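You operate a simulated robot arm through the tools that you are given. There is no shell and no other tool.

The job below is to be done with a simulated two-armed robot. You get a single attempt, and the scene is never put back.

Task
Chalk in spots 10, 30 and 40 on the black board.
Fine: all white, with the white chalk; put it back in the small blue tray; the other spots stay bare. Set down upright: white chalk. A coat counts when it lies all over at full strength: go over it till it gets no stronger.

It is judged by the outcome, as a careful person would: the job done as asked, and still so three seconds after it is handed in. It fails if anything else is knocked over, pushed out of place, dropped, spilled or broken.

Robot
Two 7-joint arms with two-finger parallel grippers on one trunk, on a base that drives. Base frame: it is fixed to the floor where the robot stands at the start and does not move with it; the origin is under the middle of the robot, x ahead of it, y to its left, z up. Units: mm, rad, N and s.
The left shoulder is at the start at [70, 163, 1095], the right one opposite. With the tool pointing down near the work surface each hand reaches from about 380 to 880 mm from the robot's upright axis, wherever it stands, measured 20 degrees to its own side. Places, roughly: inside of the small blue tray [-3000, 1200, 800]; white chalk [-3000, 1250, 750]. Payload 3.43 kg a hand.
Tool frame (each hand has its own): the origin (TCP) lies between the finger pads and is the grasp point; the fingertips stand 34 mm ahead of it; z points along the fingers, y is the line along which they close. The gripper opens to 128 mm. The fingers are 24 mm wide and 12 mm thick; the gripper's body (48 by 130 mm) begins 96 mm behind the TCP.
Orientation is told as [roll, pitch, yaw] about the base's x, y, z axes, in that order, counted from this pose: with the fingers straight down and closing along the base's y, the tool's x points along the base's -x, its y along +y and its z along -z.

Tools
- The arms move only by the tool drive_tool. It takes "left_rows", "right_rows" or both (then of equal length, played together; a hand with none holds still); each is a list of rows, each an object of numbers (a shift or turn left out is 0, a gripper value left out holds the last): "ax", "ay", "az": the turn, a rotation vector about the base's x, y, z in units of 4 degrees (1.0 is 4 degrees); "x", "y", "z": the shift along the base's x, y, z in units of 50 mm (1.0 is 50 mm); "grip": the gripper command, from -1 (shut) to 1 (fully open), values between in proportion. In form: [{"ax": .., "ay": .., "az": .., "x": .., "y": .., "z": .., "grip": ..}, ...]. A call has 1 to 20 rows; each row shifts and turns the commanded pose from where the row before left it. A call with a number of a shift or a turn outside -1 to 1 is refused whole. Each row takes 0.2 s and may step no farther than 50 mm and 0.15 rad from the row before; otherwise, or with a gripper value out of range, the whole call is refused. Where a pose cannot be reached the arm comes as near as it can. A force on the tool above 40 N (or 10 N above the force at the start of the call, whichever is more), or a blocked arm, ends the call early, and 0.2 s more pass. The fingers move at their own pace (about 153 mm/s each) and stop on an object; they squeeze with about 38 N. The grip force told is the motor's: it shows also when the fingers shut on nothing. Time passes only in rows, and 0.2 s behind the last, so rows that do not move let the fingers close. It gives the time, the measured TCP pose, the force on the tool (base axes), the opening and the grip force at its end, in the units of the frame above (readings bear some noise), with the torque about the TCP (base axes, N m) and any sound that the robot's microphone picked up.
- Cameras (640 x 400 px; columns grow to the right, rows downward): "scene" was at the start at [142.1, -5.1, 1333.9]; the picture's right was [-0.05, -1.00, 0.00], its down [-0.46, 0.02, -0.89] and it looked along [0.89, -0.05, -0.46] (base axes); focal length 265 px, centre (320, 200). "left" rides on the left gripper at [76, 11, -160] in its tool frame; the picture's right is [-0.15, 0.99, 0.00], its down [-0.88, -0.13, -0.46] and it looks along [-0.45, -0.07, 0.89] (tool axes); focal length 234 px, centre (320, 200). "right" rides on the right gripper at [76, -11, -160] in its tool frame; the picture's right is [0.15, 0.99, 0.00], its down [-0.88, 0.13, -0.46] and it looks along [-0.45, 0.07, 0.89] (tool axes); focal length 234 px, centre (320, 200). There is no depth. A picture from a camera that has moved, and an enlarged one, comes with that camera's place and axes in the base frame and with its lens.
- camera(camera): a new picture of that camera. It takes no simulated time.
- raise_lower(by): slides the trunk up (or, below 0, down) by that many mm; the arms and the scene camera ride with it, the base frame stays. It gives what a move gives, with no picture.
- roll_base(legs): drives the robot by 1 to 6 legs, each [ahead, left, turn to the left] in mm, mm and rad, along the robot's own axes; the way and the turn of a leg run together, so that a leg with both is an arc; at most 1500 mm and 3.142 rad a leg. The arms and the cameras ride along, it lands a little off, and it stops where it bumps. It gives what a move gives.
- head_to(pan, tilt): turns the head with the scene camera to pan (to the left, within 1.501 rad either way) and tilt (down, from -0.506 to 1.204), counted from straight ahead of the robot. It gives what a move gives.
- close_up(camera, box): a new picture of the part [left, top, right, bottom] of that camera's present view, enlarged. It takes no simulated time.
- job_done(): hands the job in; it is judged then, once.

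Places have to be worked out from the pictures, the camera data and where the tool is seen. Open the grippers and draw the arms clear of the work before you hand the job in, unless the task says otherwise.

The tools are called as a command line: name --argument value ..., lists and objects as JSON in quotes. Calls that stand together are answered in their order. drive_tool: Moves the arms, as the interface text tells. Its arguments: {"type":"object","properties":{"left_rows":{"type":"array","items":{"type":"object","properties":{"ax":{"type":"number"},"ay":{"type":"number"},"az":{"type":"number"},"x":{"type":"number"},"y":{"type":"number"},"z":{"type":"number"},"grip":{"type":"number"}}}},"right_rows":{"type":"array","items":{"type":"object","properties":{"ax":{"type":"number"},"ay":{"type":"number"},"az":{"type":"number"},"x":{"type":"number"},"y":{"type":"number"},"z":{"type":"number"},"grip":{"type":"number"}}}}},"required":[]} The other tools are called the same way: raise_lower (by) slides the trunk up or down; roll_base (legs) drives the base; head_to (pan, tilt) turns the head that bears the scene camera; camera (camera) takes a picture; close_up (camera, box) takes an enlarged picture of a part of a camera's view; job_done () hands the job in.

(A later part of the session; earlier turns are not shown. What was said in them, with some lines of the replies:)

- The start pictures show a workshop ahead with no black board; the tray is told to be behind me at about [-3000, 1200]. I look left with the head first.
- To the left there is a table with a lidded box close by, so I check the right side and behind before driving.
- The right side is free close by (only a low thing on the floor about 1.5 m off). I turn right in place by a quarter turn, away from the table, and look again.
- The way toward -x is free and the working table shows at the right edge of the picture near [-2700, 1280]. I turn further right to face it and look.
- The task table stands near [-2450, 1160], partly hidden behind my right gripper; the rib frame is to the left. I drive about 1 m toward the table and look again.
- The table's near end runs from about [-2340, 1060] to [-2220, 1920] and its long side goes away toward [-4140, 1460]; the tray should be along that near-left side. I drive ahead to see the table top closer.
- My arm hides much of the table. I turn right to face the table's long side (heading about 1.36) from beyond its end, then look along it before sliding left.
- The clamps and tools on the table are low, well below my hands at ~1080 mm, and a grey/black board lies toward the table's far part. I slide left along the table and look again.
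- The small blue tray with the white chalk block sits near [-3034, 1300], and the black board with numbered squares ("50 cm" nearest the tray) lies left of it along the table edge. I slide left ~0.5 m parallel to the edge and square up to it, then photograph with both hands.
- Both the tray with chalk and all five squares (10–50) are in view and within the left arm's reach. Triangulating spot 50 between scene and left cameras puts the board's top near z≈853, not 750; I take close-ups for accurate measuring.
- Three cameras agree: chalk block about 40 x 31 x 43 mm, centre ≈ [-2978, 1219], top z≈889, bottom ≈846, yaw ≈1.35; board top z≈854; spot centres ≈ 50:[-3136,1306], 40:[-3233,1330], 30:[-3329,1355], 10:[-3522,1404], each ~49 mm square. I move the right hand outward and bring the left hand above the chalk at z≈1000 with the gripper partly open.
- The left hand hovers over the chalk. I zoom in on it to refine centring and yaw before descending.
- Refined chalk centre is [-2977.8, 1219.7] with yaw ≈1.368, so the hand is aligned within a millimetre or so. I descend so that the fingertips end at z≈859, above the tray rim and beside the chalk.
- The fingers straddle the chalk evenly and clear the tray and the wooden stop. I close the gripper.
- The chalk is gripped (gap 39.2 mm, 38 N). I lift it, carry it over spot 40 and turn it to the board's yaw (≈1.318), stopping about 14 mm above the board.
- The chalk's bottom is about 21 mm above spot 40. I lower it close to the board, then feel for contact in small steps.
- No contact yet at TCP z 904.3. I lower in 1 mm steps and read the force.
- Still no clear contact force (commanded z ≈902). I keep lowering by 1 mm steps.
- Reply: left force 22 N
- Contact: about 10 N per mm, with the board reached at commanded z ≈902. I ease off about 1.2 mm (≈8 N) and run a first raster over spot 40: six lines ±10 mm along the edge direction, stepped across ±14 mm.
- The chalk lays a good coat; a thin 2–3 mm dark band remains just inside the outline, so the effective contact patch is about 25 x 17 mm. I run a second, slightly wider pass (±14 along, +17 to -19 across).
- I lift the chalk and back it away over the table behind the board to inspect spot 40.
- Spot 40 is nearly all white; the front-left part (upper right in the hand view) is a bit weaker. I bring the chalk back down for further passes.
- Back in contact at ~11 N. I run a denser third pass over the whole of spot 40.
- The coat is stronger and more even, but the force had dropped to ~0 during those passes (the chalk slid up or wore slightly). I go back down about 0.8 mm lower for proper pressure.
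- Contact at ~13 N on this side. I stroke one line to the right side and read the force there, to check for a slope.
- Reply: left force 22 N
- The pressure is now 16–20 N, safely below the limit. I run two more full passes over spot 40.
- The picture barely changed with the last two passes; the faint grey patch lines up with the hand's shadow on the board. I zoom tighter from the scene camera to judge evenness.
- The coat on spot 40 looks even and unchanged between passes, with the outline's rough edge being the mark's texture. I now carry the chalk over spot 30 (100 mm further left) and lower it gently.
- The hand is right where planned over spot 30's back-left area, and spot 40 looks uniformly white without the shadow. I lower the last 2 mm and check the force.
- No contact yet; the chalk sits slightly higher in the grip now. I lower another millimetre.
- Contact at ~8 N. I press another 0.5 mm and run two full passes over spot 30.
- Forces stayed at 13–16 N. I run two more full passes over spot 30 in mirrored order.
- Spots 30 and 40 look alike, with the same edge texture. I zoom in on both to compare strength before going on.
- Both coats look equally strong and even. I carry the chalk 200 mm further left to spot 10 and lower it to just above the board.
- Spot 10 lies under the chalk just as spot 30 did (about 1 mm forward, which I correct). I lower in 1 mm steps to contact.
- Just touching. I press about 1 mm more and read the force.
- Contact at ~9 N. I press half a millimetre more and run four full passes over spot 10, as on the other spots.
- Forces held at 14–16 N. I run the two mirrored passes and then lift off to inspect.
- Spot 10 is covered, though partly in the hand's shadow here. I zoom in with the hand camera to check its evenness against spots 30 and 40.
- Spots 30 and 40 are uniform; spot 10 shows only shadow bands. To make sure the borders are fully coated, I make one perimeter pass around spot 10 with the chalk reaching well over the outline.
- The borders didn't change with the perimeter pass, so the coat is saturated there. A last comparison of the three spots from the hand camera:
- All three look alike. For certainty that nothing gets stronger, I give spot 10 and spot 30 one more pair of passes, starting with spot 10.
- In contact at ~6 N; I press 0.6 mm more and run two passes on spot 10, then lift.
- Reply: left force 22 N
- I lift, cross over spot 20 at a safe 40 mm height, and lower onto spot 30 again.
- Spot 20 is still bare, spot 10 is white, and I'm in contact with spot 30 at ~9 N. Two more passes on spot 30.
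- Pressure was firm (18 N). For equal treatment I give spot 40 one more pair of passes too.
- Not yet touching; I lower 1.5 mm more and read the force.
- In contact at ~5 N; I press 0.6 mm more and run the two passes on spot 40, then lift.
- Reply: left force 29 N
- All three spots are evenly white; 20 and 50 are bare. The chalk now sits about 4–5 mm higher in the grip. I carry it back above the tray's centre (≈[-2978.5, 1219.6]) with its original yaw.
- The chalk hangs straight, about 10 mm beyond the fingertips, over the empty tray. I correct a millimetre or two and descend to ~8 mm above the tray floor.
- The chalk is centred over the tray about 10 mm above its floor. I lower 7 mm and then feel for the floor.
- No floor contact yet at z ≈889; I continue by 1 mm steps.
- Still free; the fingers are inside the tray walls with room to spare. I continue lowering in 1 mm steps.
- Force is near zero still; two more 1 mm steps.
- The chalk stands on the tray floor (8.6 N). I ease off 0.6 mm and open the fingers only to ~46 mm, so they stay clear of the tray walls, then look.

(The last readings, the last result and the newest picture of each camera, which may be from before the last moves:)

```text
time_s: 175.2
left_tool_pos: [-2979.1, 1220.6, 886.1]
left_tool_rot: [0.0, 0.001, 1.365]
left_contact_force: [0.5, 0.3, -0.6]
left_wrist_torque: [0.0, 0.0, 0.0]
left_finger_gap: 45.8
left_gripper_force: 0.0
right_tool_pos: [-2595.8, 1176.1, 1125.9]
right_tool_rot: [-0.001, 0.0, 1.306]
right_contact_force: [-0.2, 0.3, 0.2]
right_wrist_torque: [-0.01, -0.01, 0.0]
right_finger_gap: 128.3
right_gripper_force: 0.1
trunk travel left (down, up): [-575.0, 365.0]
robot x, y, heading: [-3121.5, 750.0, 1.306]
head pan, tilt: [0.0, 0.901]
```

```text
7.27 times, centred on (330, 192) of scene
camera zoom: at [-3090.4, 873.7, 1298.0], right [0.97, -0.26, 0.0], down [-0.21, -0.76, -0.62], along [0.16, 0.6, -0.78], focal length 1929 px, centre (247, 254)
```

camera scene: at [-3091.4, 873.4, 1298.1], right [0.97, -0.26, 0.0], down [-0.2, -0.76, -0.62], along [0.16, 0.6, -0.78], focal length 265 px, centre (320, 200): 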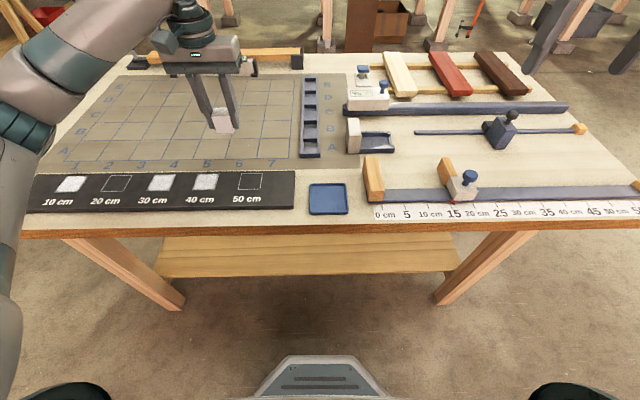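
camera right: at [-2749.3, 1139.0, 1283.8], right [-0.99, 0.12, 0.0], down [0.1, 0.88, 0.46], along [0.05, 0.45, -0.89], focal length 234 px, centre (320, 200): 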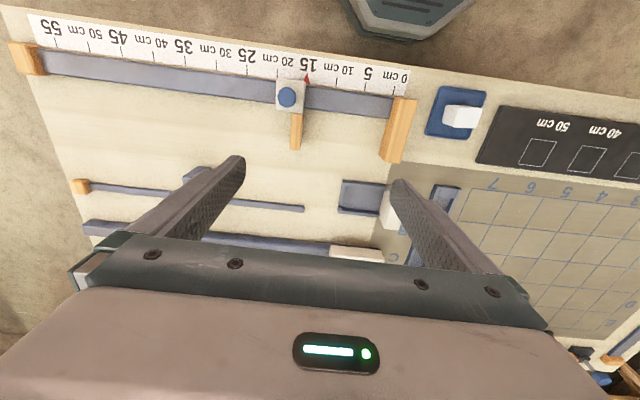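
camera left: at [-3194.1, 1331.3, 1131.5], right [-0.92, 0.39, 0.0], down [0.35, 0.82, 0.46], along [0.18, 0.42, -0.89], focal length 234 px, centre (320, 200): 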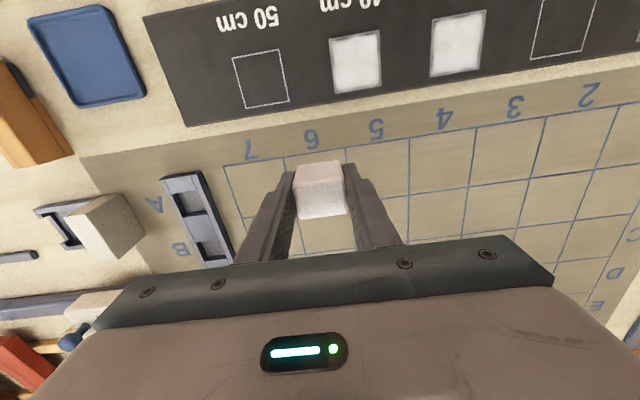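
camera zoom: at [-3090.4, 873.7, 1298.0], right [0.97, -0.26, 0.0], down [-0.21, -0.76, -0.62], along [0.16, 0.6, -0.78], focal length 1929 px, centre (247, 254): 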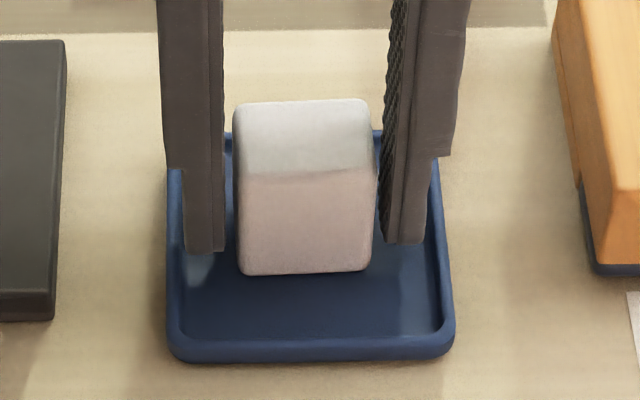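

The chalk stands upright with a few mm of clearance on both sides. I lift the hand straight up and then look at it.

drive_tool --left_rows '[{"z": 0.2}, {"z": 0.5}, {"z": 0.7}, {"z": 0.8}, {"z": 0.8}, {"z": 0.8}, {"z": 0}]'

close_up --camera "scene" --box '[270, 150, 390, 225]'

camera --camera "left"

```text
time_s: 176.8
left_tool_pos: [-2980.2, 1219.7, 1077.5]
left_tool_rot: [0.0, -0.001, 1.366]
left_contact_force: [-1.1, 0.5, -0.3]
left_wrist_torque: [0.0, 0.0, 0.0]
left_finger_gap: 46.1
left_gripper_force: 0.0
right_tool_pos: [-2596.6, 1175.7, 1126.5]
right_tool_rot: [-0.001, 0.0, 1.306]
right_contact_force: [0.5, 0.6, -0.5]
right_wrist_torque: [-0.01, -0.02, -0.02]
right_finger_gap: 127.7
right_gripper_force: 0.0
trunk travel left (down, up): [-575.0, 365.0]
robot x, y, heading: [-3126.6, 752.1, 1.306]
head pan, tilt: [0.0, 0.901]
```

```text
5.33 times, centred on (330, 188) of scene
camera zoom: at [-3090.4, 874.3, 1297.9], right [0.97, -0.26, 0.0], down [-0.21, -0.76, -0.62], along [0.16, 0.6, -0.78], focal length 1414 px, centre (267, 267)
```

zoom: 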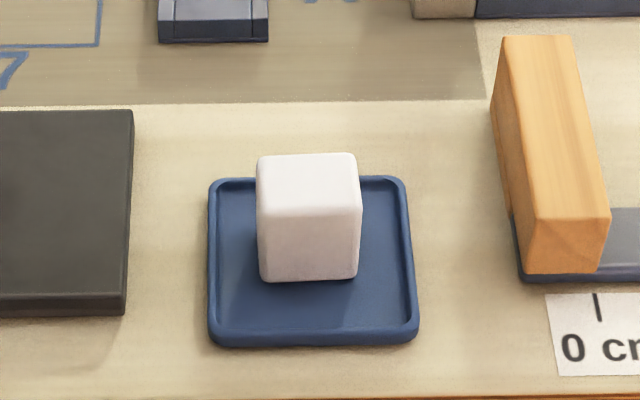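

```text
taken
camera left: at [-3006.5, 1147.6, 1235.4], right [-0.94, 0.34, 0.0], down [0.31, 0.84, 0.45], along [0.16, 0.43, -0.89], focal length 234 px, centre (320, 200)
```

left: 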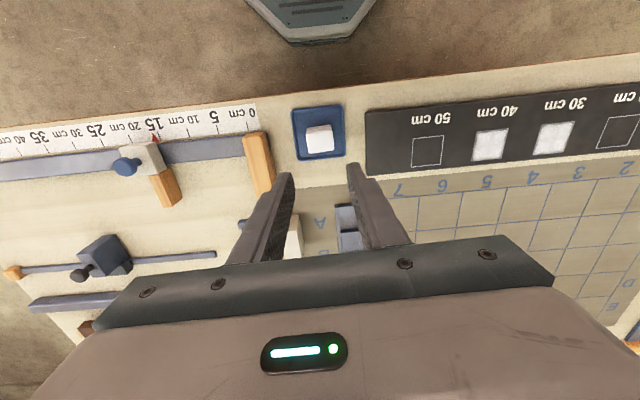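

The chalk stands upright in the middle of the tray. I open the left gripper fully and draw the left hand up and back, clear of the work.

drive_tool --left_rows '[{"z": 0.7, "grip": 1}, {"z": 0.7, "grip": 1}, {"z": 0.7, "grip": 1}, {"x": -0.6, "y": 0.0, "grip": 1}, {"x": -0.6, "y": 0.0, "grip": 1}, {"x": -0.6, "y": 0.0, "grip": 1}, {"x": -0.6, "y": 0.0, "grip": 1}, {"x": 0}]'

camera --camera "scene"

camera --camera "left"

close_up --camera "scene" --box '[0, 150, 300, 220]'

```text
time_s: 178.6
left_tool_pos: [-3097.4, 1220.5, 1182.2]
left_tool_rot: [0.002, 0.0, 1.368]
left_contact_force: [0.0, -0.6, 0.1]
left_wrist_torque: [0.02, 0.02, 0.0]
left_finger_gap: 127.9
left_gripper_force: 0.1
right_tool_pos: [-2594.3, 1175.4, 1125.4]
right_tool_rot: [0.001, 0.0, 1.305]
right_contact_force: [0.6, -0.1, -0.4]
right_wrist_torque: [0.01, 0.04, 0.03]
right_finger_gap: 128.0
right_gripper_force: 0.0
trunk travel left (down, up): [-575.0, 365.0]
robot x, y, heading: [-3120.5, 753.8, 1.308]
head pan, tilt: [0.0, 0.901]
```

```text
taken
camera scene: at [-3089.2, 873.5, 1298.0], right [0.96, -0.26, 0.0], down [-0.21, -0.76, -0.62], along [0.16, 0.6, -0.78], focal length 265 px, centre (320, 200)
```

scene: 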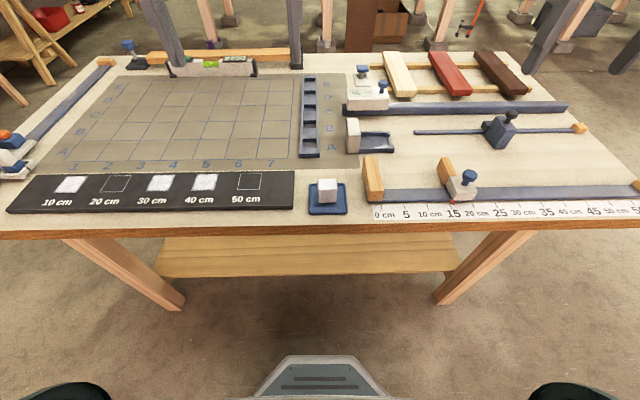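

```text
taken
camera left: at [-3124.5, 1148.7, 1340.7], right [-0.94, 0.34, 0.0], down [0.31, 0.84, 0.46], along [0.16, 0.43, -0.89], focal length 234 px, centre (320, 200)
```

left: 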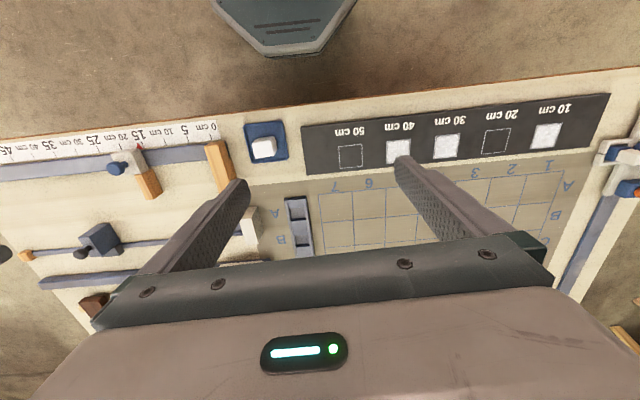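

```text
2.13 times, centred on (150, 185) of scene
camera zoom: at [-3089.2, 873.5, 1298.0], right [0.96, -0.26, 0.0], down [-0.21, -0.76, -0.62], along [0.16, 0.6, -0.78], focal length 566 px, centre (683, 232)
```

zoom: 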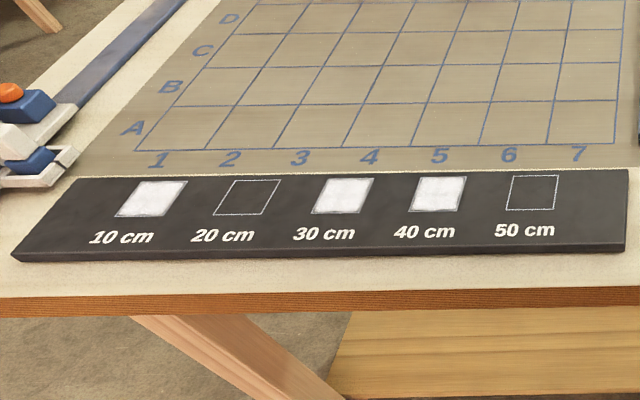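

All is as asked at this scale: 10, 30, 40 white; 20, 50 bare; chalk standing in the tray; nothing else moved. A last tight look at the coats and bare spots before handing in.

close_up --camera "scene" --box '[45, 165, 135, 205]'

close_up --camera "scene" --box '[140, 165, 230, 205]'

close_up --camera "scene" --box '[225, 165, 355, 220]'

```text
7.11 times, centred on (90, 185) of scene
camera zoom: at [-3089.2, 873.5, 1298.0], right [0.96, -0.26, 0.0], down [-0.21, -0.76, -0.62], along [0.16, 0.6, -0.78], focal length 1886 px, centre (1956, 307)
```

zoom: 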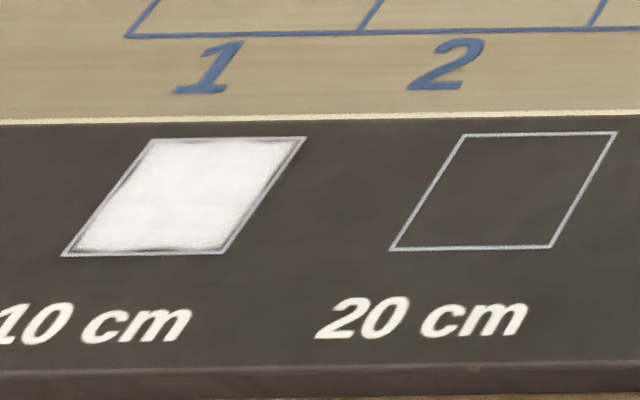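

```text
7.11 times, centred on (185, 185) of scene
camera zoom: at [-3089.2, 873.5, 1298.0], right [0.96, -0.26, 0.0], down [-0.21, -0.76, -0.62], along [0.16, 0.6, -0.78], focal length 1886 px, centre (1280, 307)
```

zoom: 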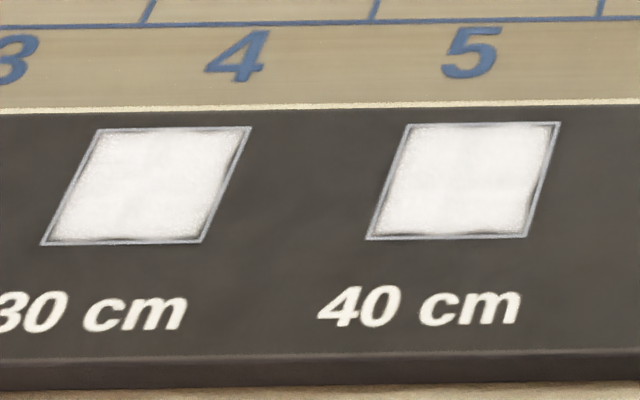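

```text
4.92 times, centred on (290, 192) of scene
camera zoom: at [-3089.2, 873.5, 1298.0], right [0.96, -0.26, 0.0], down [-0.21, -0.76, -0.62], along [0.16, 0.6, -0.78], focal length 1306 px, centre (468, 237)
```

zoom: 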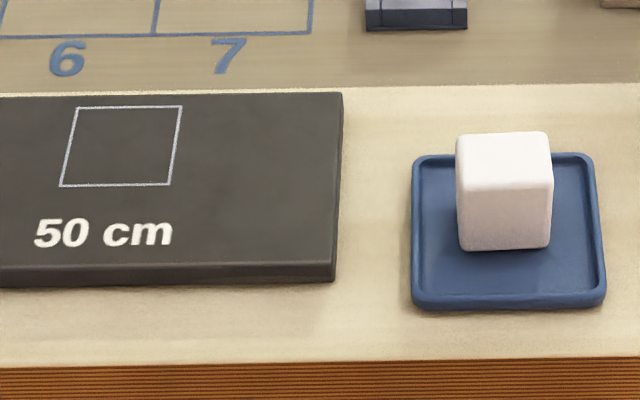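

Spots 10, 30 and 40 are evenly and fully white, spots 20 and 50 are bare, and the white chalk stands upright in the small blue tray. Both grippers are open and clear of the work, so I hand the job in.

job_done

```text
The job is handed in.
```

I chalked spots 10, 30 and 40 white and handed the job in; I don't have a result from the judging.

- **Chalked spots:** 10, 30 and 40 are evenly white in the last close-ups. Each got at least six passes with the white chalk. The last passes made no visible difference, so I took the coats to be at full strength.
- **Edges:** A thin dark fringe shows just inside each outline. It stayed the same when I ran the chalk well over the edges of spot 10, so I took it to be how the chalk mark is drawn, not a gap in the coat.
- **Bare spots:** 20 and 50 are untouched.
- **Chalk:** It stands upright in the middle of the small blue tray.
- **Rest of the scene:** Nothing else looks moved or knocked over in the final pictures. Both grippers are open and raised above the table, clear of everything on it.
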